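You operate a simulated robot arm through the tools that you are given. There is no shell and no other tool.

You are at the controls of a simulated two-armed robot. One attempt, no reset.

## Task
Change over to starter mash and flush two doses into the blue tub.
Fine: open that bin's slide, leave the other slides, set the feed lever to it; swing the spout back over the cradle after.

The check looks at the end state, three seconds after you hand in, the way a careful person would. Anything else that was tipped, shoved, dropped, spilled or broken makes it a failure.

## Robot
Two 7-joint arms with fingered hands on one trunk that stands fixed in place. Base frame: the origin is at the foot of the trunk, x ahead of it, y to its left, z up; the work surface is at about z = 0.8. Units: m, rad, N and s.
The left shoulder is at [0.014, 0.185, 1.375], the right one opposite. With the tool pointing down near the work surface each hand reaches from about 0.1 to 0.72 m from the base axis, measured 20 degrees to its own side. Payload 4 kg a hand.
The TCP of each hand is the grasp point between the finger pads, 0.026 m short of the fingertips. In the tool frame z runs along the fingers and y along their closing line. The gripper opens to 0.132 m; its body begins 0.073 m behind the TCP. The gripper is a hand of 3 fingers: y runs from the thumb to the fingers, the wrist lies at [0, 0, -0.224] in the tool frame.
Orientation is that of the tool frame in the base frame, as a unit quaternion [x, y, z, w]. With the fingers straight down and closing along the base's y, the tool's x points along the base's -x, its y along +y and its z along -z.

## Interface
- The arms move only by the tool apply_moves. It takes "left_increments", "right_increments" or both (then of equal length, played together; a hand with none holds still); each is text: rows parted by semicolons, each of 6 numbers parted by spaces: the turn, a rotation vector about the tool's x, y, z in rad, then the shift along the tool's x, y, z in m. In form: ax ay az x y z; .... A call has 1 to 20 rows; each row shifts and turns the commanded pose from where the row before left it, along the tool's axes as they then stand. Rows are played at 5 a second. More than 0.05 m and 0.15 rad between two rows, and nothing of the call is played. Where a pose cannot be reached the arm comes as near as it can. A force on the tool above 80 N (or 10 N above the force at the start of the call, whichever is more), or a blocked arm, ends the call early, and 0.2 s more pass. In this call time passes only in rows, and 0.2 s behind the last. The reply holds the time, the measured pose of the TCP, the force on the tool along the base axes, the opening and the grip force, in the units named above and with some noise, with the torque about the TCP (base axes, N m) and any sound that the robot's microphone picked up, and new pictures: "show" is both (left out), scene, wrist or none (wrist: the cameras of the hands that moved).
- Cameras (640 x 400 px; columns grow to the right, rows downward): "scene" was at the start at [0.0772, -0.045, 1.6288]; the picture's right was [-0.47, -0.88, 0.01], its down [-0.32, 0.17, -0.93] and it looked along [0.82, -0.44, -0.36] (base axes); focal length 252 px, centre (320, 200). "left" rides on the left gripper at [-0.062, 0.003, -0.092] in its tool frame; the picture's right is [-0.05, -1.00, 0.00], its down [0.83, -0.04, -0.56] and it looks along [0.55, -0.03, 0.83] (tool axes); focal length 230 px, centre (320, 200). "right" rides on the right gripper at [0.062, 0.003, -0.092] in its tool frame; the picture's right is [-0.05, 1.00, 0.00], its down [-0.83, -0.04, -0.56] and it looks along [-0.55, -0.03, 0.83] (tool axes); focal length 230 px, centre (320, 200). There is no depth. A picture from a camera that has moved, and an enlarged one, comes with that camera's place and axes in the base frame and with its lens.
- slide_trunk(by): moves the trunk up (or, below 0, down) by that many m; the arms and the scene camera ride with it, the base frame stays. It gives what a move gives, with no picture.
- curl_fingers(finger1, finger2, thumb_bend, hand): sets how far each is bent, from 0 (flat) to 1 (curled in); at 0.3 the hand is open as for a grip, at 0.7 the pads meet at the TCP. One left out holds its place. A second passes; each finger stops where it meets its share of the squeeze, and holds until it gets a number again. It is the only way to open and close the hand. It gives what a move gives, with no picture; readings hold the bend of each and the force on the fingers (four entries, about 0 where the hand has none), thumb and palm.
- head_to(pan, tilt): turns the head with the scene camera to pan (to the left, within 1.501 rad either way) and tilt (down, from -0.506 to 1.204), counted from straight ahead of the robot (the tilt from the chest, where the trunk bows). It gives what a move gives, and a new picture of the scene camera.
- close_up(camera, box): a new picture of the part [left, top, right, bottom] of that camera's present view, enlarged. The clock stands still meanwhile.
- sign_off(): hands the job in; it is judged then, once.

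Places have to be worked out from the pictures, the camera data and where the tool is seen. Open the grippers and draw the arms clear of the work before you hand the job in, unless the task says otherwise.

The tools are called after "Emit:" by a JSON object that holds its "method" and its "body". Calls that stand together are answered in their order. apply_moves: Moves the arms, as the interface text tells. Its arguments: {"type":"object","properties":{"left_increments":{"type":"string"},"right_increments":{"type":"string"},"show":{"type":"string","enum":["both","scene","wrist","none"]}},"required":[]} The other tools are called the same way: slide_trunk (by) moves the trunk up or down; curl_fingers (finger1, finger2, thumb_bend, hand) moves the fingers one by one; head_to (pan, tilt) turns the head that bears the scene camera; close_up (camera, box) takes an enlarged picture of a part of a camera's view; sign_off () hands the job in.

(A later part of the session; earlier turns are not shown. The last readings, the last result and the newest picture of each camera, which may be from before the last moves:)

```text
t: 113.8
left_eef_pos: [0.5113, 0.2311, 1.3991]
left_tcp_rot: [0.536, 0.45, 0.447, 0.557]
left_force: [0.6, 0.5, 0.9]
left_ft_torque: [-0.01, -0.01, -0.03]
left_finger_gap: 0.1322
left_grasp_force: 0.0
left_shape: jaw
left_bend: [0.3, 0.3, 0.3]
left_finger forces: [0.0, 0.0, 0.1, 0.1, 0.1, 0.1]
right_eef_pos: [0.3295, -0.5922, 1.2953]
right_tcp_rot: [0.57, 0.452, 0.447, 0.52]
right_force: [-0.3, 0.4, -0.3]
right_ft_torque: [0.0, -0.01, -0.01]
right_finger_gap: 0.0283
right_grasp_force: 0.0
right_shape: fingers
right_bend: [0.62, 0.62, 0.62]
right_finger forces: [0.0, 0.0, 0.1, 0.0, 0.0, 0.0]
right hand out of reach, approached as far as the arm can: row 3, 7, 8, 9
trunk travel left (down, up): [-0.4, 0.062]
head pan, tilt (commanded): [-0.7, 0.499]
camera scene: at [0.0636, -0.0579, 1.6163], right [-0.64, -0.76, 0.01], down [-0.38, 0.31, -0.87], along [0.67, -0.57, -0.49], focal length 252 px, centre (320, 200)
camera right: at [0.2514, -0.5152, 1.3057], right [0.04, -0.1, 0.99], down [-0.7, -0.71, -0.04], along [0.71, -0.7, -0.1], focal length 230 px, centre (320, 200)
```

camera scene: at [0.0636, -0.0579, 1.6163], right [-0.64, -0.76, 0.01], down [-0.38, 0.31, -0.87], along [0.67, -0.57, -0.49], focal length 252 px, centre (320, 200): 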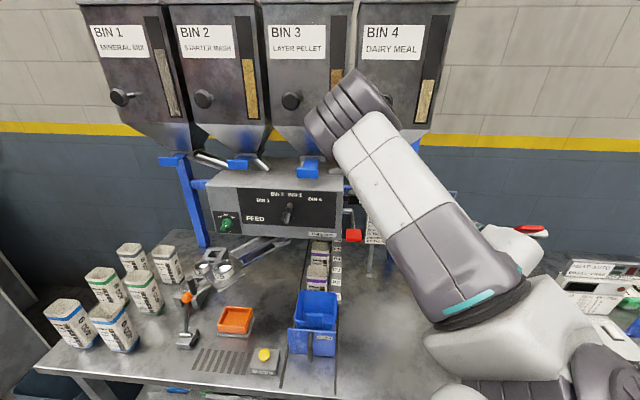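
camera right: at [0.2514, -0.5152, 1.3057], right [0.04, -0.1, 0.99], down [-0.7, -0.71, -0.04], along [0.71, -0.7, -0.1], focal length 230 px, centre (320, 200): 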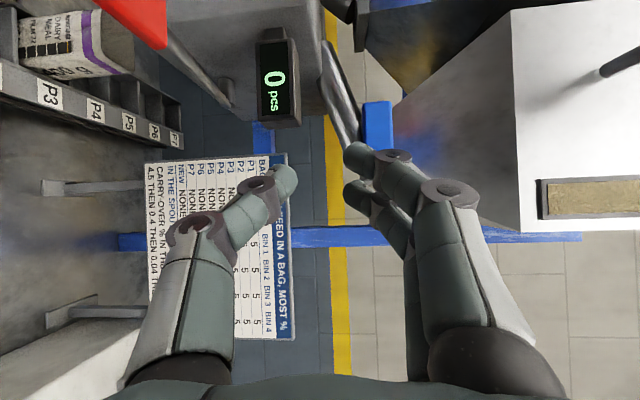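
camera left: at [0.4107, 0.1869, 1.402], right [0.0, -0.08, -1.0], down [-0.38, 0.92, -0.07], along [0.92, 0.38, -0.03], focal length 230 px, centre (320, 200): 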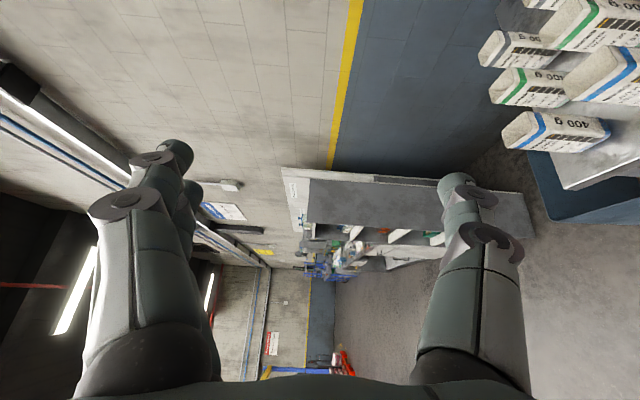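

Elbow-up with mid-roll, and the tub is unmoved in the scene view. Now I'll try travelling left along the corridor in front of the machine with this roll.

Emit:
{"method": "apply_moves", "body": {"right_increments": "0 0 0 0.0382 0.008 0.0165;0 0 0 0.0382 0.008 0.0165;0 0 0 0.0382 0.008 0.0165;0 0 0 0.0382 0.008 0.0165", "show": "both"}}

```text
t: 114.8
left_eef_pos: [0.5117, 0.2297, 1.4001]
left_tcp_rot: [0.536, 0.45, 0.447, 0.558]
left_force: [-0.1, 0.4, -0.1]
left_ft_torque: [0.04, 0.03, 0.02]
left_finger_gap: 0.1318
left_grasp_force: 0.1
left_shape: jaw
left_bend: [0.3, 0.3, 0.3]
left_finger forces: [0.1, 0.1, 0.1, 0.1, 0.0, 0.0]
right_eef_pos: [0.454, -0.5048, 1.319]
right_tcp_rot: [0.57, 0.454, 0.447, 0.518]
right_force: [-0.2, 0.5, -0.4]
right_ft_torque: [-0.01, 0.0, 0.01]
right_finger_gap: 0.0287
right_grasp_force: 0.0
right_shape: fingers
right_bend: [0.62, 0.62, 0.62]
right_finger forces: [0.1, 0.0, 0.0, 0.1, 0.0, 0.0]
right hand out of reach, approached as far as the arm can: row 1, 2, 3, 4
trunk travel left (down, up): [-0.4, 0.062]
head pan, tilt (commanded): [-0.7, 0.499]
camera scene: at [0.0632, -0.059, 1.6163], right [-0.64, -0.76, 0.01], down [-0.37, 0.31, -0.87], along [0.67, -0.57, -0.49], focal length 252 px, centre (320, 200)
camera right: at [0.3759, -0.4276, 1.3296], right [0.04, -0.1, 0.99], down [-0.7, -0.71, -0.04], along [0.71, -0.7, -0.1], focal length 230 px, centre (320, 200)
```

scene: 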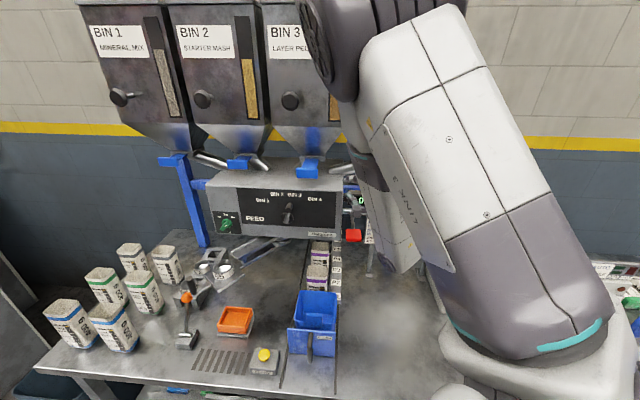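
right: 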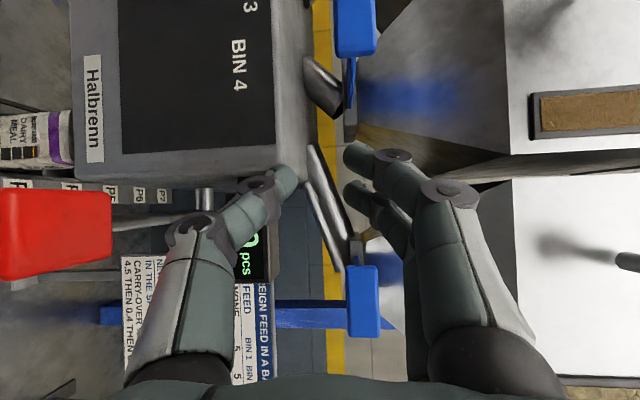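

Now the elbow is up on the right with the forearm hanging down, which is the posture I want. I'll pull back slightly from the tabs and keep moving left.

Emit:
{"method": "apply_moves", "body": {"right_increments": "0 0 0 0.0166 0.005 -0.0246;0 0 0 0.04 0.005 0.01;0 0 0 0.04 0.005 0.01;0 0 0 0.04 0 0.0124", "show": "both"}}

```text
t: 115.8
left_eef_pos: [0.5131, 0.2277, 1.3995]
left_tcp_rot: [0.536, 0.451, 0.446, 0.557]
left_force: [-0.8, -0.2, -0.1]
left_ft_torque: [0.0, -0.02, 0.01]
left_finger_gap: 0.132
left_grasp_force: 0.1
left_shape: jaw
left_bend: [0.3, 0.3, 0.3]
left_finger forces: [0.1, 0.0, 0.0, 0.0, 0.0, 0.0]
right_eef_pos: [0.4752, -0.4878, 1.3708]
right_tcp_rot: [0.57, 0.455, 0.448, 0.517]
right_force: [0.2, 0.3, 0.1]
right_ft_torque: [-0.01, -0.01, 0.03]
right_finger_gap: 0.0285
right_grasp_force: 0.1
right_shape: fingers
right_bend: [0.62, 0.62, 0.62]
right_finger forces: [0.1, 0.1, 0.1, 0.0, 0.1, 0.1]
right hand out of reach, approached as far as the arm can: row 1, 2, 3, 4
trunk travel left (down, up): [-0.4, 0.062]
head pan, tilt (commanded): [-0.7, 0.499]
camera scene: at [0.0649, -0.059, 1.6161], right [-0.64, -0.76, 0.01], down [-0.38, 0.31, -0.87], along [0.67, -0.57, -0.49], focal length 252 px, centre (320, 200)
camera right: at [0.3963, -0.4114, 1.3827], right [0.05, -0.1, 0.99], down [-0.7, -0.71, -0.04], along [0.71, -0.69, -0.11], focal length 230 px, centre (320, 200)
```

scene: 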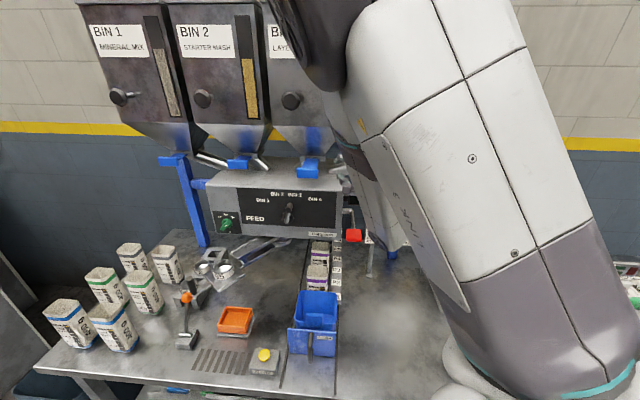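
right: 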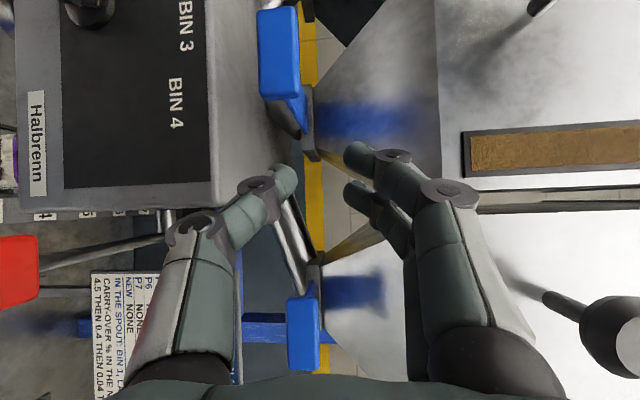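

The fold limit keeps the wrist about 0.36 m from the shoulder. So I'll pivot the hand leftward about the wrist, which pulls the fingertips away from the bins, then slide the wrist around to the left.

Emit:
{"method": "apply_moves", "body": {"right_increments": "0 0.1 0 0.0224 0 -0.001;0 0.1 0 0.0224 0 -0.001;0 0.1 0 0.0224 0 -0.001;0 0.1 0 0.0224 0 -0.001;0 0.1 0 0.0224 0 -0.001", "show": "both"}}

```text
t: 117.0
left_eef_pos: [0.5137, 0.229, 1.3993]
left_tcp_rot: [0.535, 0.451, 0.446, 0.558]
left_force: [-0.1, -0.2, 0.6]
left_ft_torque: [0.01, 0.01, -0.03]
left_finger_gap: 0.1321
left_grasp_force: 0.0
left_shape: jaw
left_bend: [0.3, 0.3, 0.3]
left_finger forces: [0.1, 0.1, 0.1, 0.1, 0.0, 0.0]
right_eef_pos: [0.4748, -0.4059, 1.3684]
right_tcp_rot: [0.464, 0.541, 0.582, 0.391]
right_force: [-0.7, -0.6, 0.3]
right_ft_torque: [0.03, 0.02, 0.0]
right_finger_gap: 0.0287
right_grasp_force: 0.1
right_shape: fingers
right_bend: [0.62, 0.62, 0.62]
right_finger forces: [0.0, 0.0, 0.1, 0.0, 0.0, 0.1]
right hand out of reach, approached as far as the arm can: row 3, 4
trunk travel left (down, up): [-0.4, 0.062]
head pan, tilt (commanded): [-0.7, 0.499]
camera scene: at [0.065, -0.0596, 1.6161], right [-0.64, -0.76, 0.01], down [-0.38, 0.31, -0.87], along [0.67, -0.57, -0.49], focal length 252 px, centre (320, 200)
camera right: at [0.369, -0.3726, 1.3801], right [0.06, -0.16, 0.99], down [-0.32, -0.94, -0.13], along [0.95, -0.3, -0.11], focal length 230 px, centre (320, 200)
```

scene: 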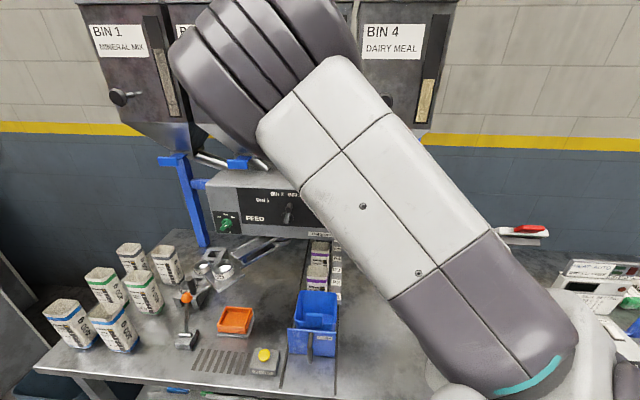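
right: 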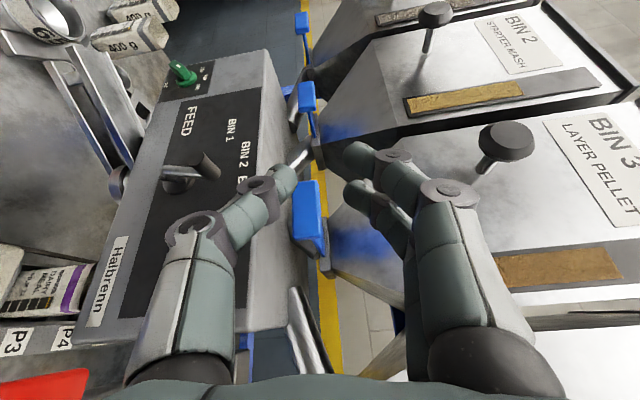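

The hand is angled left and clear of bin 3's tab. Now I'll slide it left and forward along the safe arc.

Emit:
{"method": "apply_moves", "body": {"right_increments": "0 0 0 0.036 0 0.025;0 0 0 0.036 0 0.025;0 0 0 0.034 0 0.028;0 0 0 0.034 0 0.028", "show": "both"}}

```text
t: 117.5
left_eef_pos: [0.5146, 0.2291, 1.3993]
left_tcp_rot: [0.536, 0.451, 0.447, 0.556]
left_force: [-1.4, -0.3, -0.5]
left_ft_torque: [0.0, -0.02, 0.01]
left_finger_gap: 0.1321
left_grasp_force: 0.1
left_shape: jaw
left_bend: [0.3, 0.3, 0.3]
left_finger forces: [0.1, 0.1, 0.0, 0.0, 0.1, 0.0]
right_eef_pos: [0.4867, -0.3766, 1.2911]
right_tcp_rot: [0.512, 0.573, 0.538, 0.346]
right_force: [0.0, 0.5, 0.0]
right_ft_torque: [0.05, 0.01, 0.0]
right_finger_gap: 0.0286
right_grasp_force: 0.0
right_shape: fingers
right_bend: [0.62, 0.62, 0.62]
right_finger forces: [0.0, 0.0, 0.0, 0.1, 0.1, 0.0]
right hand out of reach, approached as far as the arm can: row 1, 2
trunk travel left (down, up): [-0.4, 0.062]
head pan, tilt (commanded): [-0.7, 0.499]
stopped in row 2 (right hand): the arm was blocked; the commanded pose is now the measured one
camera scene: at [0.0661, -0.0585, 1.6161], right [-0.64, -0.76, 0.01], down [-0.38, 0.31, -0.87], along [0.67, -0.57, -0.49], focal length 252 px, centre (320, 200)
camera right: at [0.3869, -0.3429, 1.3211], right [0.23, -0.15, 0.96], down [-0.34, -0.94, -0.07], along [0.91, -0.31, -0.27], focal length 230 px, centre (320, 200)
```

scene: 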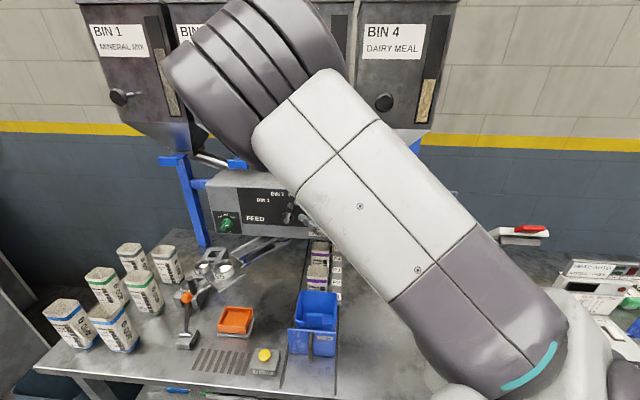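
right: 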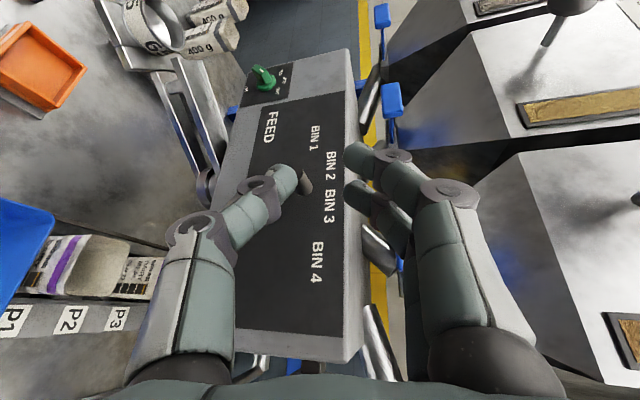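

The sideways pass at this height is blocked by joint limits again. From the postures I've seen, the upper arm cannot cross inward, so crossing should be done with the hand pointing down and lower, so that the elbow lifts. I'll pitch the hand down about its wrist now.

Emit:
{"method": "apply_moves", "body": {"right_increments": "0 0 0 0 0 -0.03;0.105 0 0 0 -0.0235 0;0.105 0 0 0 -0.0235 0;0.105 0 0 0 -0.0235 0;0.105 0 0 0 -0.0235 0;0.105 0 0 0 -0.0235 0;0.105 0 0 0 -0.0235 0;0.105 0 0 0 -0.0235 0", "show": "both"}}

```text
t: 119.3
left_eef_pos: [0.5126, 0.2278, 1.3995]
left_tcp_rot: [0.536, 0.45, 0.446, 0.557]
left_force: [0.6, -0.2, -0.3]
left_ft_torque: [-0.02, 0.03, 0.01]
left_finger_gap: 0.1319
left_grasp_force: 0.1
left_shape: jaw
left_bend: [0.3, 0.3, 0.3]
left_finger forces: [0.0, 0.0, 0.0, 0.1, 0.0, 0.1]
right_eef_pos: [0.4032, -0.4034, 1.1471]
right_tcp_rot: [0.607, 0.724, 0.299, 0.137]
right_force: [-0.3, -0.8, -0.5]
right_ft_torque: [0.0, 0.0, 0.0]
right_finger_gap: 0.0284
right_grasp_force: 0.0
right_shape: fingers
right_bend: [0.62, 0.62, 0.62]
right_finger forces: [0.1, 0.1, 0.1, 0.0, 0.1, 0.0]
right hand out of reach, approached as far as the arm can: row 1, 2, 4, 6, 8
trunk travel left (down, up): [-0.4, 0.062]
head pan, tilt (commanded): [-0.7, 0.499]
camera scene: at [0.0647, -0.0592, 1.6162], right [-0.64, -0.76, 0.01], down [-0.38, 0.31, -0.87], along [0.67, -0.57, -0.49], focal length 252 px, centre (320, 200)
camera right: at [0.3397, -0.3693, 1.2314], right [0.81, 0.04, 0.59], down [-0.16, -0.95, 0.27], along [0.57, -0.31, -0.76], focal length 230 px, centre (320, 200)
```

scene: 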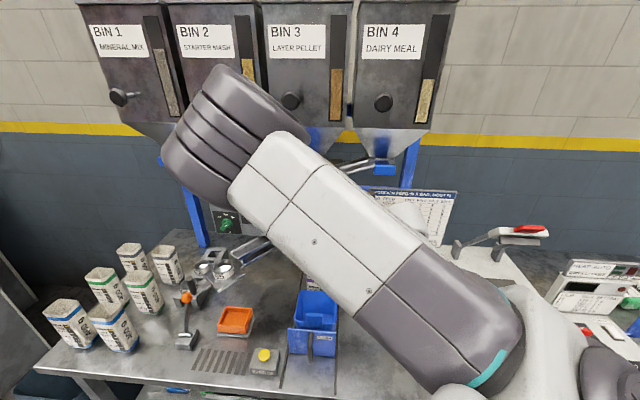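
right: 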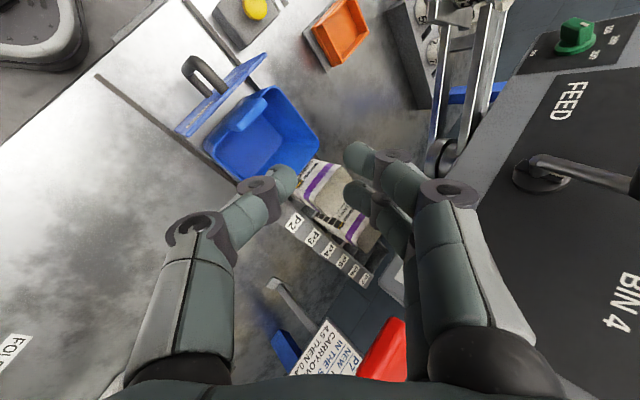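

The hand is pitched down and the elbow is holding. I'll now try moving left at this lower height, tracking the wrist around the arc.

Emit:
{"method": "apply_moves", "body": {"right_increments": "0 0 0 0.04 0.018 0.022;0 0 0 0.04 0.018 0.022;0 0 0 0.04 0.018 0.022", "show": "scene"}}

```text
t: 120.3
left_eef_pos: [0.5127, 0.2289, 1.3989]
left_tcp_rot: [0.536, 0.451, 0.446, 0.557]
left_force: [-0.2, 0.6, -0.2]
left_ft_torque: [-0.02, -0.04, -0.01]
left_finger_gap: 0.132
left_grasp_force: 0.2
left_shape: jaw
left_bend: [0.3, 0.3, 0.3]
left_finger forces: [0.0, 0.0, 0.1, 0.1, 0.1, 0.0]
right_eef_pos: [0.4196, -0.36, 1.1314]
right_tcp_rot: [0.63, 0.714, 0.285, 0.11]
right_force: [0.1, -1.0, 0.1]
right_ft_torque: [0.02, 0.02, 0.0]
right_finger_gap: 0.0284
right_grasp_force: 0.0
right_shape: fingers
right_bend: [0.62, 0.62, 0.62]
right_finger forces: [0.1, 0.0, 0.1, 0.0, 0.1, 0.0]
right hand out of reach, approached as far as the arm can: row 1, 2, 3
trunk travel left (down, up): [-0.4, 0.062]
head pan, tilt (commanded): [-0.7, 0.499]
stopped in row 3 (right hand): the arm was blocked; the commanded pose is now the measured one
camera scene: at [0.0645, -0.059, 1.6162], right [-0.64, -0.76, 0.01], down [-0.38, 0.31, -0.87], along [0.67, -0.57, -0.49], focal length 252 px, centre (320, 200)
```

scene: 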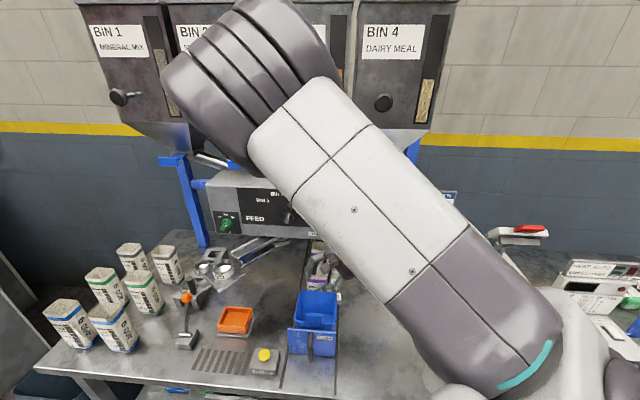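

There's progress: the forearm is swinging under the raised elbow. Its natural arc continues left and slightly down, so I'll follow that arc (free space between tub and robot).

Emit:
{"method": "apply_moves", "body": {"right_increments": "0 0 0 0.0373 -0.0066 0.0238;0 0 0 0.0373 -0.0066 0.0238;0 0 0 0.0373 -0.0066 0.0238;0 0 0 0.0373 -0.0066 0.0238", "show": "both"}}

```text
t: 121.3
left_eef_pos: [0.5136, 0.2278, 1.3988]
left_tcp_rot: [0.536, 0.45, 0.447, 0.557]
left_force: [0.2, -0.7, 0.3]
left_ft_torque: [-0.05, -0.01, -0.02]
left_finger_gap: 0.132
left_grasp_force: 0.0
left_shape: jaw
left_bend: [0.3, 0.3, 0.3]
left_finger forces: [0.1, 0.1, 0.0, 0.1, 0.0, 0.0]
right_eef_pos: [0.4102, -0.3546, 1.1008]
right_tcp_rot: [0.636, 0.707, 0.291, 0.107]
right_force: [0.0, 0.1, -0.3]
right_ft_torque: [0.03, 0.01, -0.01]
right_finger_gap: 0.0284
right_grasp_force: 0.1
right_shape: fingers
right_bend: [0.62, 0.62, 0.62]
right_finger forces: [0.1, 0.1, 0.0, 0.1, 0.0, 0.1]
right hand out of reach, approached as far as the arm can: row 1, 2, 3, 4
trunk travel left (down, up): [-0.4, 0.062]
head pan, tilt (commanded): [-0.7, 0.499]
camera scene: at [0.0651, -0.0593, 1.6161], right [-0.64, -0.76, 0.01], down [-0.38, 0.31, -0.87], along [0.67, -0.57, -0.49], focal length 252 px, centre (320, 200)
camera right: at [0.3541, -0.321, 1.189], right [0.84, -0.03, 0.54], down [-0.19, -0.95, 0.24], along [0.5, -0.3, -0.81], focal length 230 px, centre (320, 200)
```

scene: 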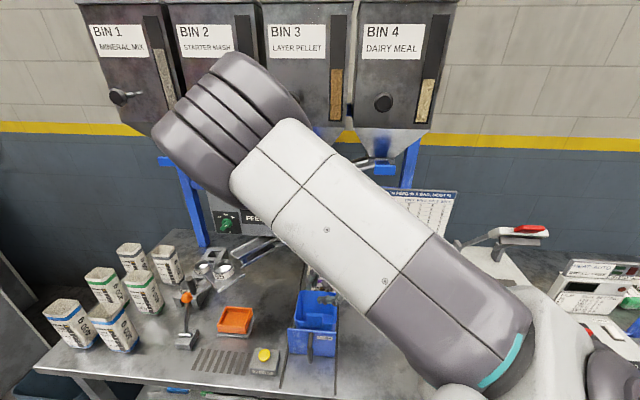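
right: 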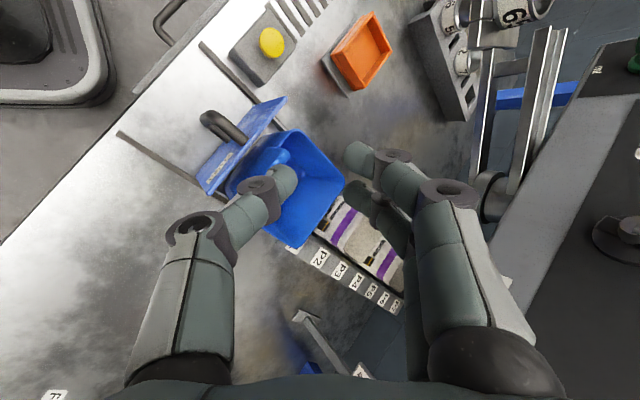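

The forearm can't swing underneath (roll limit of the upper arm). Both arms' start postures suggest the free way is over the top, with the hand level and the wrist above the elbow. I'll level the hand about the wrist first, then go right, up and over in front of the bins at about z=1.75.

Emit:
{"method": "apply_moves", "body": {"right_increments": "-0.105 0 0 -0.02 0.0235 -0.02;-0.105 0 0 -0.02 0.0235 -0.02;-0.105 0 0 -0.02 0.0235 -0.02;-0.105 0 0 -0.02 0.0235 -0.02;-0.105 0 0 -0.02 0.0235 -0.02;-0.105 0 0 -0.02 0.0235 -0.02;-0.105 0 0 -0.02 0.0235 -0.02;-0.105 0 0 -0.02 0.0235 -0.02;-0.105 0 0 -0.02 0.0235 -0.02", "show": "both"}}

```text
t: 123.3
left_eef_pos: [0.5115, 0.2274, 1.4008]
left_tcp_rot: [0.536, 0.45, 0.447, 0.558]
left_force: [0.0, -0.4, -0.1]
left_ft_torque: [0.01, -0.03, 0.04]
left_finger_gap: 0.132
left_grasp_force: 0.0
left_shape: jaw
left_bend: [0.3, 0.3, 0.3]
left_finger forces: [0.1, 0.0, 0.1, 0.0, 0.0, 0.0]
right_eef_pos: [0.4171, -0.5843, 1.3261]
right_tcp_rot: [0.507, 0.507, 0.581, 0.385]
right_force: [0.5, 0.0, -1.0]
right_ft_torque: [0.05, 0.0, -0.01]
right_finger_gap: 0.0287
right_grasp_force: 0.1
right_shape: fingers
right_bend: [0.62, 0.62, 0.62]
right_finger forces: [0.0, 0.1, 0.0, 0.0, 0.0, 0.0]
trunk travel left (down, up): [-0.4, 0.062]
head pan, tilt (commanded): [-0.7, 0.499]
camera scene: at [0.0633, -0.061, 1.6162], right [-0.64, -0.76, 0.01], down [-0.38, 0.31, -0.87], along [0.67, -0.56, -0.49], focal length 252 px, centre (320, 200)
camera right: at [0.3158, -0.5442, 1.3431], right [0.08, -0.24, 0.97], down [-0.39, -0.9, -0.19], along [0.92, -0.36, -0.16], focal length 230 px, centre (320, 200)
```

scene: 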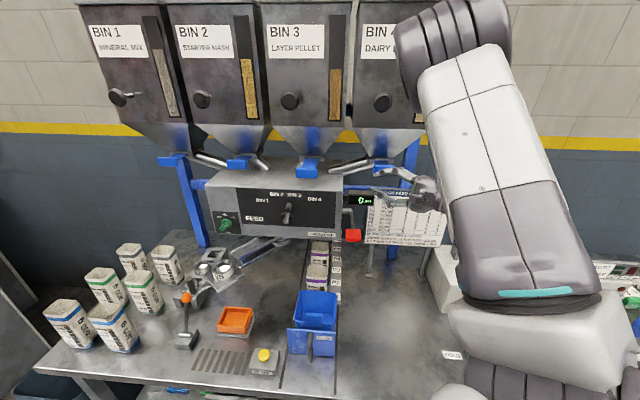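
right: 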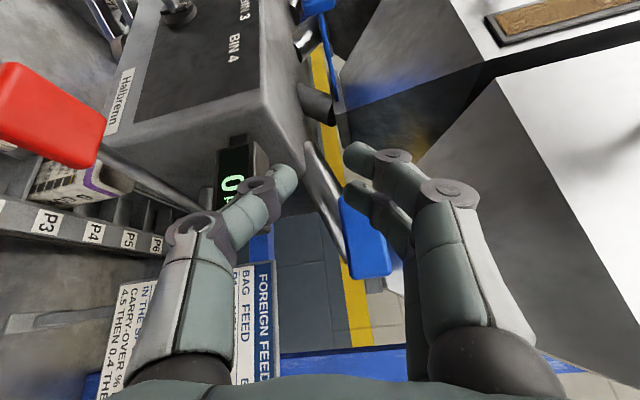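

The hand ended up close to bin 4's tab (no contact force). I'll back off right away, then raise it on the right side while yawing toward the machine.

Emit:
{"method": "apply_moves", "body": {"right_increments": "0 0 0 0 0 -0.045;0 0 0 0 0 -0.045;0 0 0 0 0.01 -0.04;0 -0.07 0 0 0.045 0;0 -0.07 0 0 0.045 0;0 -0.07 0 0 0.045 0;0 -0.07 0 0 0.045 0;0 -0.07 0 0 0.045 0;0 -0.07 0 0 0.045 0;0 -0.07 0 0 0.045 0;0 -0.07 0 0 0.045 0;0 -0.07 0 0 0.045 0", "show": "both"}}

```text
t: 125.9
left_eef_pos: [0.5137, 0.2275, 1.4]
left_tcp_rot: [0.536, 0.451, 0.447, 0.556]
left_force: [-0.6, 0.1, -0.5]
left_ft_torque: [-0.01, -0.03, 0.02]
left_finger_gap: 0.1321
left_grasp_force: 0.2
left_shape: jaw
left_bend: [0.3, 0.3, 0.3]
left_finger forces: [0.0, 0.1, 0.0, 0.1, 0.0, 0.0]
right_eef_pos: [0.3173, -0.6888, 1.7365]
right_tcp_rot: [0.662, 0.362, 0.394, 0.524]
right_force: [0.4, -1.0, -0.7]
right_ft_torque: [-0.01, 0.02, -0.01]
right_finger_gap: 0.0284
right_grasp_force: 0.1
right_shape: fingers
right_bend: [0.62, 0.62, 0.62]
right_finger forces: [0.0, 0.0, 0.0, 0.0, 0.1, 0.0]
trunk travel left (down, up): [-0.4, 0.062]
head pan, tilt (commanded): [-0.7, 0.499]
camera scene: at [0.0649, -0.0592, 1.6162], right [-0.64, -0.76, 0.01], down [-0.38, 0.31, -0.87], along [0.67, -0.57, -0.49], focal length 252 px, centre (320, 200)
camera right: at [0.2612, -0.5971, 1.7612], right [0.05, -0.23, 0.97], down [-0.86, -0.51, -0.08], along [0.51, -0.83, -0.22], focal length 230 px, centre (320, 200)
```

scene: 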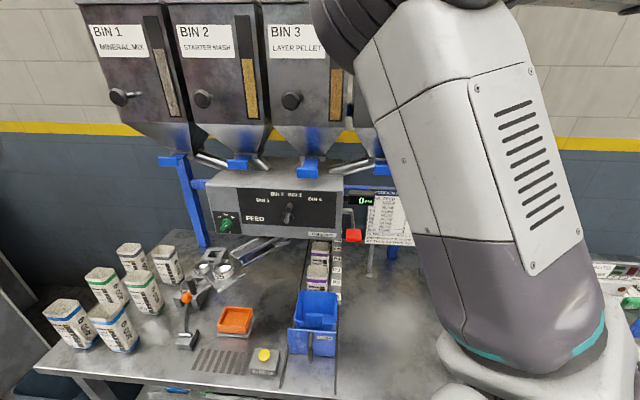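
right: 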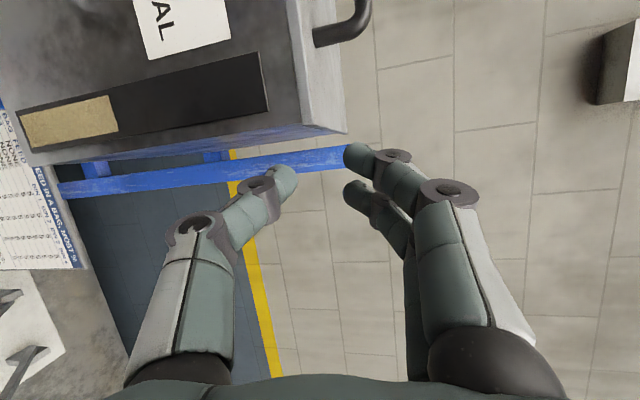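

Excellent, free motion. The wrist is high at the right of bin 4. Now I'll back away from the bins and move left over the top.

Emit:
{"method": "apply_moves", "body": {"right_increments": "0 0 0 0 0 -0.045;0 0 0 0 0.005 -0.045;0 0 0 0.045 0.005 0;0 0 0 0.045 0.005 0;0 0 0 0.045 0 0;0 0 0 0.045 0 0;0 0 0 0.045 0 0", "show": "both"}}

```text
t: 127.5
left_eef_pos: [0.5143, 0.2308, 1.3983]
left_tcp_rot: [0.536, 0.451, 0.446, 0.557]
left_force: [0.9, 0.9, 1.1]
left_ft_torque: [0.0, 0.01, -0.04]
left_finger_gap: 0.132
left_grasp_force: 0.1
left_shape: jaw
left_bend: [0.3, 0.3, 0.3]
left_finger forces: [0.0, 0.0, 0.0, 0.1, 0.1, 0.0]
right_eef_pos: [0.3363, -0.4487, 1.7965]
right_tcp_rot: [0.663, 0.363, 0.393, 0.523]
right_force: [0.2, -0.4, 0.0]
right_ft_torque: [0.02, -0.02, -0.03]
right_finger_gap: 0.0287
right_grasp_force: 0.0
right_shape: fingers
right_bend: [0.62, 0.62, 0.62]
right_finger forces: [0.0, 0.1, 0.0, 0.0, 0.0, 0.1]
trunk travel left (down, up): [-0.4, 0.062]
head pan, tilt (commanded): [-0.7, 0.499]
camera scene: at [0.0657, -0.0566, 1.6162], right [-0.64, -0.76, 0.01], down [-0.38, 0.31, -0.87], along [0.67, -0.57, -0.49], focal length 252 px, centre (320, 200)
camera right: at [0.2797, -0.3578, 1.8206], right [0.05, -0.23, 0.97], down [-0.86, -0.51, -0.08], along [0.51, -0.83, -0.22], focal length 230 px, centre (320, 200)
```

scene: 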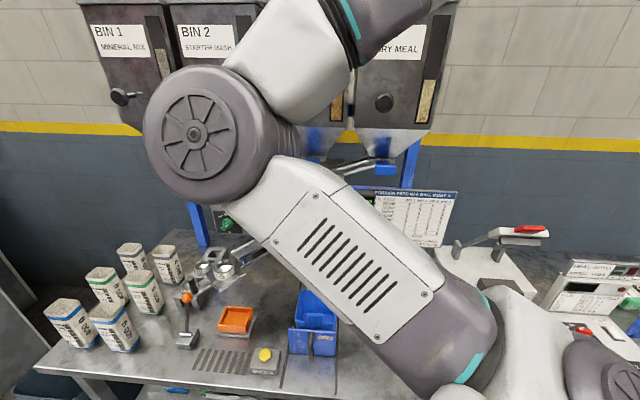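
right: 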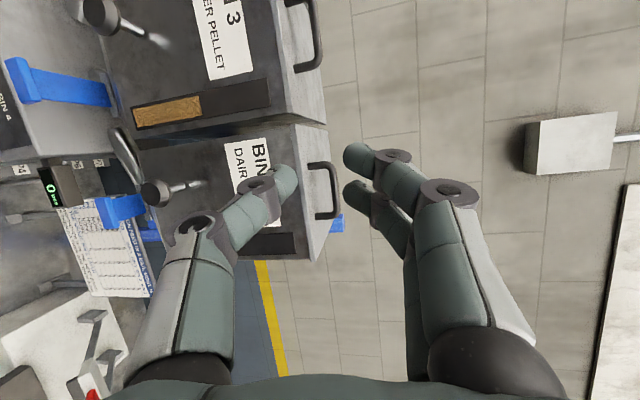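

Still free, and the forearm is rising over the elbow as planned. I'll continue left and slightly forward.

Emit:
{"method": "apply_moves", "body": {"right_increments": "0 0 0 0.04 0 0.02;0 0 0 0.04 0 0.02;0 0 0 0.04 0 0.02;0 0 0 0.04 0 0.02;0 0 0 0.04 0 0.02;0 0 0 0.04 0 0.02;0 0 0 0.04 0 0.02", "show": "both"}}

```text
t: 129.1
left_eef_pos: [0.5141, 0.2298, 1.3975]
left_tcp_rot: [0.537, 0.451, 0.447, 0.556]
left_force: [0.0, -0.2, -0.2]
left_ft_torque: [-0.03, -0.03, -0.01]
left_finger_gap: 0.1319
left_grasp_force: 0.0
left_shape: jaw
left_bend: [0.3, 0.3, 0.3]
left_finger forces: [0.0, 0.0, 0.1, 0.1, 0.0, 0.0]
right_eef_pos: [0.5789, -0.2613, 1.8128]
right_tcp_rot: [0.661, 0.367, 0.393, 0.524]
right_force: [0.3, -0.7, 0.6]
right_ft_torque: [0.01, -0.03, 0.01]
right_finger_gap: 0.0287
right_grasp_force: 0.0
right_shape: fingers
right_bend: [0.62, 0.62, 0.62]
right_finger forces: [0.1, 0.0, 0.0, 0.0, 0.1, 0.0]
right hand out of reach, approached as far as the arm can: row 7
trunk travel left (down, up): [-0.4, 0.062]
head pan, tilt (commanded): [-0.7, 0.499]
camera scene: at [0.0659, -0.0583, 1.6161], right [-0.64, -0.76, 0.01], down [-0.38, 0.31, -0.87], along [0.67, -0.57, -0.49], focal length 252 px, centre (320, 200)
camera right: at [0.5225, -0.1694, 1.8363], right [0.05, -0.23, 0.97], down [-0.86, -0.51, -0.07], along [0.52, -0.83, -0.22], focal length 230 px, centre (320, 200)
```

scene: 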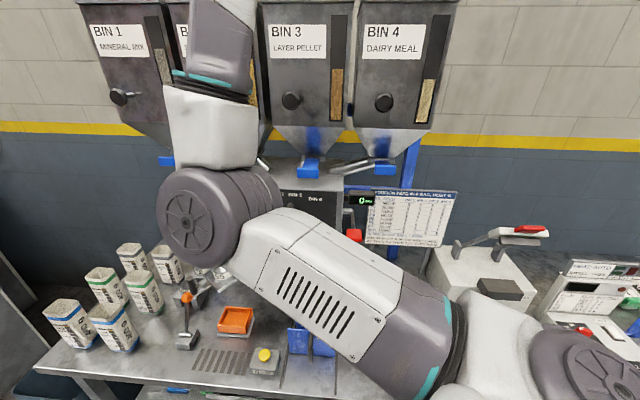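
right: 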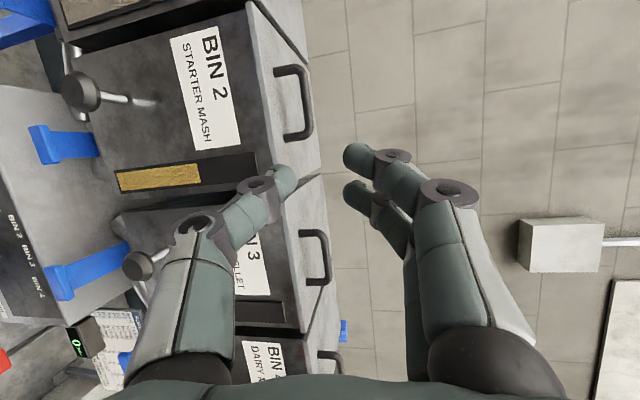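

The forearm is now pointing straight up and the hand has crossed to in front of bin 2. I'll go further left and down on the left side, and lower the left hand at the same time to keep clear.

Emit:
{"method": "apply_moves", "body": {"left_increments": "0 0 0 0.01 -0.04 0;0 0 0 0.01 -0.04 0;0 0 0 0.01 -0.04 0;0 0 0 0 -0.04 0;0 0 0 0 -0.04 0;0 0 0 0 0 0;0 0 0 0 0 0", "right_increments": "0 0 0 0.035 -0.025 0;0 0 0 0.035 -0.025 0;0 0 0 0.035 -0.025 0;0 0 0 0.035 -0.03 0;0 0 0 0.03 -0.035 0;0 0 0 0.025 -0.04 0;0 0 0 0.02 -0.04 0", "show": "both"}}

```text
t: 130.7
left_eef_pos: [0.5123, 0.1989, 1.382]
left_tcp_rot: [0.558, 0.425, 0.433, 0.566]
left_force: [0.4, -0.5, -0.2]
left_ft_torque: [0.01, -0.01, 0.01]
left_finger_gap: 0.1319
left_grasp_force: 0.1
left_shape: jaw
left_bend: [0.3, 0.3, 0.3]
left_finger forces: [0.0, 0.1, 0.0, 0.1, 0.1, 0.1]
left hand out of reach, approached as far as the arm can: row 1, 2, 3, 4, 5
right_eef_pos: [0.5469, -0.2427, 1.6344]
right_tcp_rot: [0.66, 0.369, 0.393, 0.524]
right_force: [-0.2, -0.4, 1.3]
right_ft_torque: [-0.04, -0.01, 0.02]
right_finger_gap: 0.0286
right_grasp_force: 0.0
right_shape: fingers
right_bend: [0.62, 0.62, 0.62]
right_finger forces: [0.1, 0.0, 0.0, 0.0, 0.0, 0.1]
right hand out of reach, approached as far as the arm can: row 1, 2, 3, 4, 5, 6, 7
trunk travel left (down, up): [-0.4, 0.062]
head pan, tilt (commanded): [-0.7, 0.499]
camera scene: at [0.0643, -0.0596, 1.6161], right [-0.64, -0.76, 0.01], down [-0.38, 0.31, -0.87], along [0.67, -0.57, -0.49], focal length 252 px, centre (320, 200)
camera right: at [0.4888, -0.1512, 1.658], right [0.05, -0.22, 0.97], down [-0.85, -0.51, -0.07], along [0.52, -0.83, -0.22], focal length 230 px, centre (320, 200)
camera left: at [0.4063, 0.1639, 1.3834], right [0.0, -0.05, -1.0], down [-0.32, 0.95, -0.05], along [0.95, 0.32, -0.02], focal length 230 px, centre (320, 200)
```

scene: 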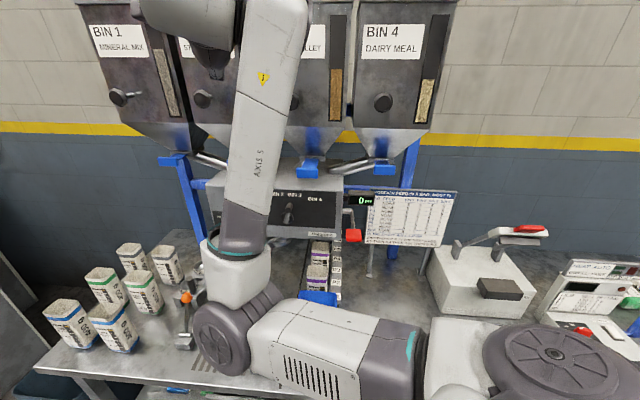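
right: 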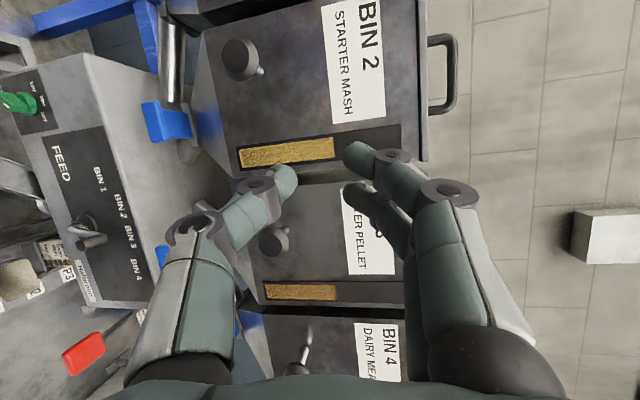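
left: 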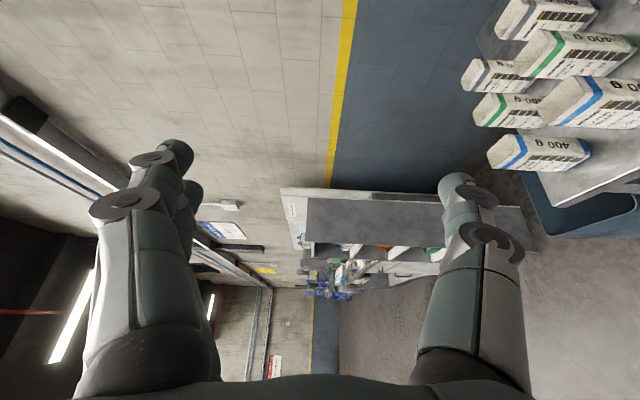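

Now the elbow is down in front with the forearm up, which suits the slide. I'll lower the hand in front of bin 2, slightly forward.

Emit:
{"method": "apply_moves", "body": {"right_increments": "0 0 0 0.0034 -0.038 0.0151;0 0 0 0.0034 -0.038 0.0151;0 0 0 0.0034 -0.038 0.0151;0 0 0 0.0034 -0.038 0.0151;0 0 0 0.0034 -0.038 0.0151", "show": "both"}}

```text
t: 132.1
left_eef_pos: [0.5118, 0.2003, 1.3823]
left_tcp_rot: [0.559, 0.426, 0.432, 0.566]
left_force: [0.1, -0.1, -0.6]
left_ft_torque: [0.0, -0.01, 0.03]
left_finger_gap: 0.1321
left_grasp_force: 0.1
left_shape: jaw
left_bend: [0.3, 0.3, 0.3]
left_finger forces: [0.0, 0.0, 0.0, 0.0, 0.0, 0.0]
right_eef_pos: [0.5732, -0.3253, 1.4816]
right_tcp_rot: [0.649, 0.352, 0.376, 0.559]
right_force: [-0.3, -0.1, -0.2]
right_ft_torque: [-0.02, 0.01, -0.03]
right_finger_gap: 0.0285
right_grasp_force: 0.1
right_shape: fingers
right_bend: [0.62, 0.62, 0.62]
right_finger forces: [0.1, 0.0, 0.0, 0.1, 0.0, 0.1]
right hand out of reach, approached as far as the arm can: row 1, 2, 3, 4, 5
trunk travel left (down, up): [-0.4, 0.062]
head pan, tilt (commanded): [-0.7, 0.499]
stopped in row 5 (right hand): the arm was blocked; the commanded pose is now the measured one
camera scene: at [0.0646, -0.0585, 1.6162], right [-0.64, -0.76, 0.01], down [-0.38, 0.31, -0.87], along [0.67, -0.57, -0.49], focal length 252 px, centre (320, 200)
camera right: at [0.5211, -0.2303, 1.4985], right [0.01, -0.17, 0.98], down [-0.88, -0.47, -0.07], along [0.47, -0.87, -0.16], focal length 230 px, centre (320, 200)
```

scene: 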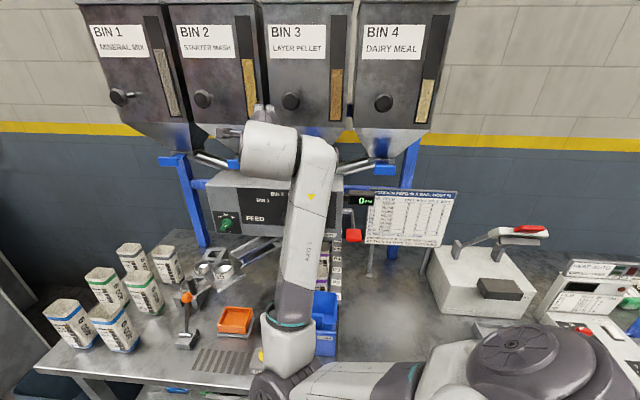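
right: 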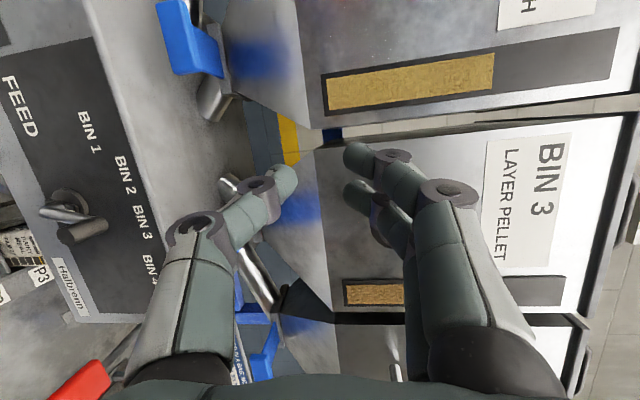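

The elbow is down with the forearm pointing up, so the hand must now move forward-left and down (unfolding), running parallel to the bin fronts. I'll do that in steps.

Emit:
{"method": "apply_moves", "body": {"right_increments": "0 0 0 0.032 -0.016 0.013;0 0 0 0.03 -0.02 0.016;0 0 0 0.027 -0.0211 0.018;0 0 0 0.027 -0.0211 0.018", "show": "both"}}

```text
t: 133.3
left_eef_pos: [0.5116, 0.1995, 1.3811]
left_tcp_rot: [0.558, 0.426, 0.433, 0.566]
left_force: [-0.7, 0.5, 0.7]
left_ft_torque: [0.02, -0.01, -0.01]
left_finger_gap: 0.132
left_grasp_force: 0.1
left_shape: jaw
left_bend: [0.3, 0.3, 0.3]
left_finger forces: [0.1, 0.1, 0.0, 0.0, 0.0, 0.0]
right_eef_pos: [0.6588, -0.3571, 1.436]
right_tcp_rot: [0.636, 0.355, 0.355, 0.585]
right_force: [-0.6, 0.2, -0.5]
right_ft_torque: [0.03, 0.02, 0.01]
right_finger_gap: 0.0286
right_grasp_force: 0.1
right_shape: fingers
right_bend: [0.62, 0.62, 0.62]
right_finger forces: [0.0, 0.0, 0.1, 0.1, 0.0, 0.1]
right hand out of reach, approached as far as the arm can: row 1, 2, 3, 4
trunk travel left (down, up): [-0.4, 0.062]
head pan, tilt (commanded): [-0.7, 0.499]
stopped in row 4 (right hand): the arm was blocked; the commanded pose is now the measured one
camera scene: at [0.0644, -0.0589, 1.6162], right [-0.64, -0.76, 0.01], down [-0.38, 0.31, -0.87], along [0.67, -0.57, -0.49], focal length 252 px, centre (320, 200)
camera right: at [0.6096, -0.2584, 1.4464], right [0.01, -0.11, 0.99], down [-0.89, -0.45, -0.04], along [0.45, -0.89, -0.1], focal length 230 px, centre (320, 200)
```

scene: 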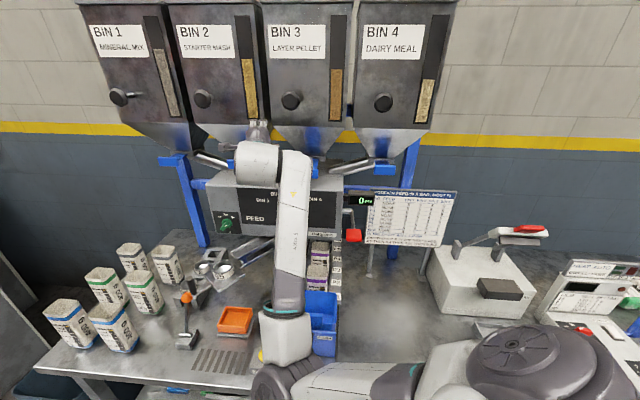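
right: 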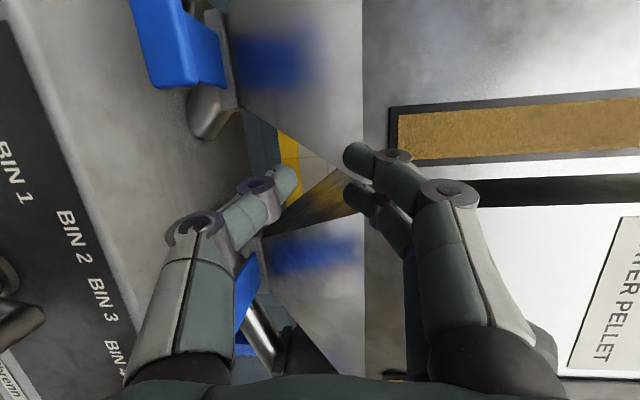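

The hand is close in between the hoppers of bins 2 and 3. I'll pull it straight back 4 cm, then shift left and down toward a pre-grasp in front of bin 2's tab, with about -30° yaw, which suits this posture.

Emit:
{"method": "apply_moves", "body": {"right_increments": "0 0 0 0 0 -0.04;0 0 0 0.0177 -0.0263 0;0 0 0 0.0177 -0.0263 0;0 0 0 0.0177 -0.0263 0;0 0 0 0.0177 -0.0263 0", "show": "both"}}

```text
t: 134.7
left_eef_pos: [0.5119, 0.1995, 1.3809]
left_tcp_rot: [0.558, 0.425, 0.433, 0.566]
left_force: [0.3, -0.7, -0.4]
left_ft_torque: [0.03, -0.01, -0.01]
left_finger_gap: 0.1318
left_grasp_force: 0.0
left_shape: jaw
left_bend: [0.3, 0.3, 0.3]
left_finger forces: [0.0, 0.0, 0.0, 0.0, 0.0, 0.0]
right_eef_pos: [0.6349, -0.3862, 1.3892]
right_tcp_rot: [0.606, 0.348, 0.327, 0.636]
right_force: [0.1, -0.4, 0.1]
right_ft_torque: [0.0, 0.01, -0.01]
right_finger_gap: 0.0286
right_grasp_force: 0.1
right_shape: fingers
right_bend: [0.62, 0.62, 0.62]
right_finger forces: [0.0, 0.1, 0.0, 0.0, 0.0, 0.1]
right hand out of reach, approached as far as the arm can: row 2, 3, 4, 5
trunk travel left (down, up): [-0.4, 0.062]
head pan, tilt (commanded): [-0.7, 0.499]
stopped in row 5 (right hand): the arm was blocked; the commanded pose is now the measured one
camera scene: at [0.0649, -0.0592, 1.6162], right [-0.64, -0.76, 0.01], down [-0.38, 0.31, -0.87], along [0.67, -0.57, -0.49], focal length 252 px, centre (320, 200)
camera right: at [0.5912, -0.2843, 1.3873], right [-0.02, 0.01, 1.0], down [-0.92, -0.4, -0.02], along [0.4, -0.92, 0.02], focal length 230 px, centre (320, 200)
```

scene: 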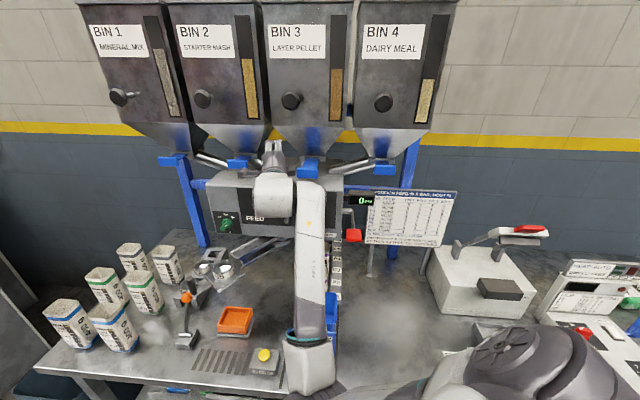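
right: 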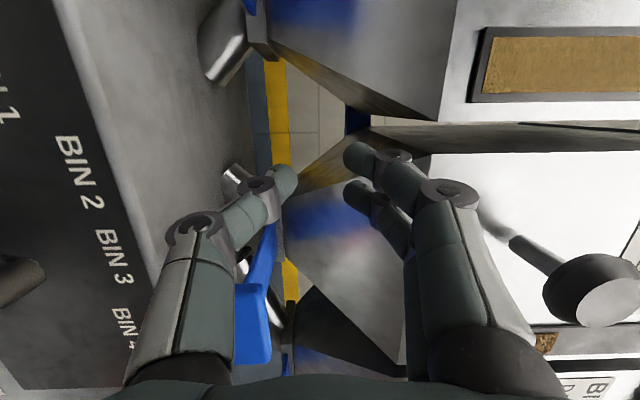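

The wrist can't go further left in this posture, but yawing the hand left about the wrist will put the fingers in front of bin 2's tab. The vertical pinch tolerates that angle. First I'll back straight out 8 cm, then yaw about the wrist.

Emit:
{"method": "apply_moves", "body": {"right_increments": "0 0 0 0 0 -0.04;0 0 0 0 0 -0.04;0 0.09 0 0.02 0 0;0 0.09 0 0.02 0 0;0 0.09 0 0.02 0 0;0 0.09 0 0.02 0 0", "show": "both"}}

```text
t: 135.3
left_eef_pos: [0.5101, 0.1991, 1.3819]
left_tcp_rot: [0.559, 0.425, 0.432, 0.566]
left_force: [-0.2, 0.1, 0.0]
left_ft_torque: [0.01, -0.01, 0.01]
left_finger_gap: 0.132
left_grasp_force: 0.0
left_shape: jaw
left_bend: [0.3, 0.3, 0.3]
left_finger forces: [0.1, 0.0, 0.0, 0.0, 0.0, 0.0]
right_eef_pos: [0.5709, -0.3877, 1.4279]
right_tcp_rot: [0.566, 0.333, 0.291, 0.696]
right_force: [0.3, 0.5, 0.5]
right_ft_torque: [0.01, -0.02, -0.02]
right_finger_gap: 0.0289
right_grasp_force: 0.1
right_shape: fingers
right_bend: [0.62, 0.62, 0.62]
right_finger forces: [0.0, 0.0, 0.0, 0.0, 0.0, 0.1]
trunk travel left (down, up): [-0.4, 0.062]
head pan, tilt (commanded): [-0.7, 0.499]
stopped in row 2 (right hand): the arm was blocked; the commanded pose is now the measured one
camera scene: at [0.063, -0.0592, 1.6162], right [-0.64, -0.76, 0.01], down [-0.37, 0.31, -0.87], along [0.67, -0.57, -0.49], focal length 252 px, centre (320, 200)
camera right: at [0.5356, -0.2848, 1.4102], right [-0.06, 0.15, 0.99], down [-0.94, -0.33, -0.01], along [0.32, -0.93, 0.16], focal length 230 px, centre (320, 200)
```

scene: 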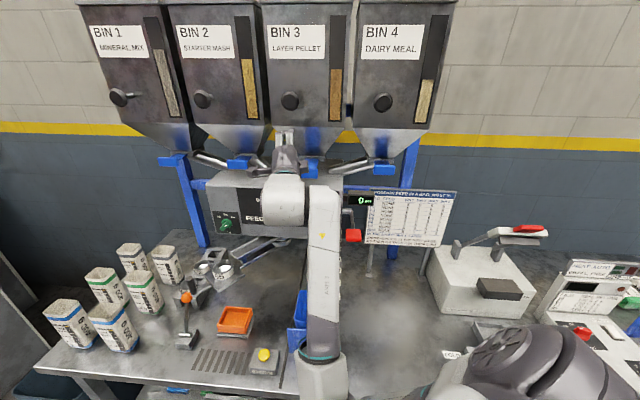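
right: 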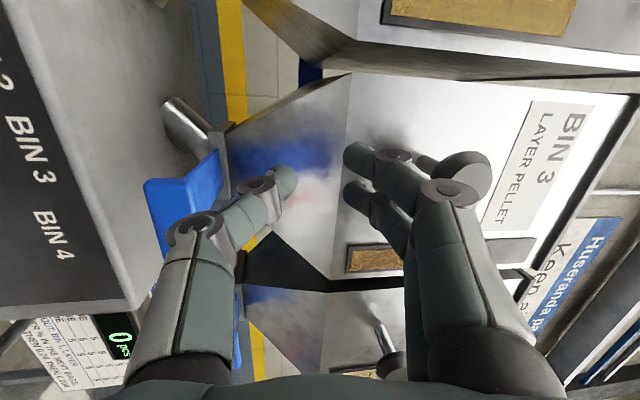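

Going backward over-folds the arm, which is the real block. I'll instead yaw the hand left about the wrist (no backward motion) and level it.

Emit:
{"method": "apply_moves", "body": {"right_increments": "0.02 0.1 0 0.0224 -0.004 0.003;0.02 0.1 0 0.0224 -0.004 0.003;0.02 0.1 0 0.0224 -0.004 0.003;0.02 0.1 0 0.0224 -0.004 0.003", "show": "both"}}

```text
t: 136.3
left_eef_pos: [0.5117, 0.199, 1.382]
left_tcp_rot: [0.559, 0.425, 0.432, 0.566]
left_force: [0.2, 0.3, 0.1]
left_ft_torque: [0.02, 0.02, -0.02]
left_finger_gap: 0.1318
left_grasp_force: 0.1
left_shape: jaw
left_bend: [0.3, 0.3, 0.3]
left_finger forces: [0.0, 0.0, 0.0, 0.1, 0.0, 0.0]
right_eef_pos: [0.6098, -0.3451, 1.4114]
right_tcp_rot: [0.544, 0.421, 0.351, 0.635]
right_force: [-0.5, 0.7, -0.4]
right_ft_torque: [0.01, 0.03, -0.01]
right_finger_gap: 0.0286
right_grasp_force: 0.0
right_shape: fingers
right_bend: [0.62, 0.62, 0.62]
right_finger forces: [0.0, 0.0, 0.1, 0.0, 0.1, 0.0]
right hand out of reach, approached as far as the arm can: row 3, 4
trunk travel left (down, up): [-0.4, 0.062]
head pan, tilt (commanded): [-0.7, 0.499]
camera scene: at [0.0644, -0.0582, 1.6162], right [-0.64, -0.76, 0.01], down [-0.38, 0.31, -0.87], along [0.67, -0.57, -0.49], focal length 252 px, centre (320, 200)
camera right: at [0.5493, -0.2534, 1.3997], right [-0.01, 0.12, 0.99], down [-0.84, -0.54, 0.06], along [0.54, -0.83, 0.1], focal length 230 px, centre (320, 200)
```

scene: 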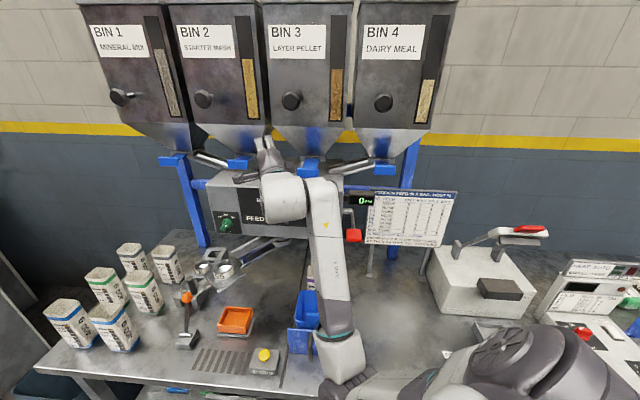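
right: 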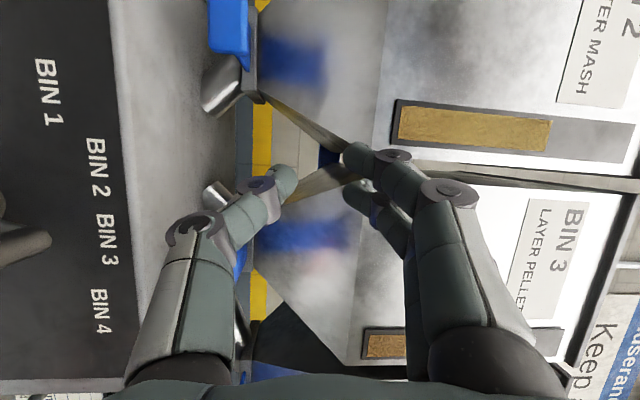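

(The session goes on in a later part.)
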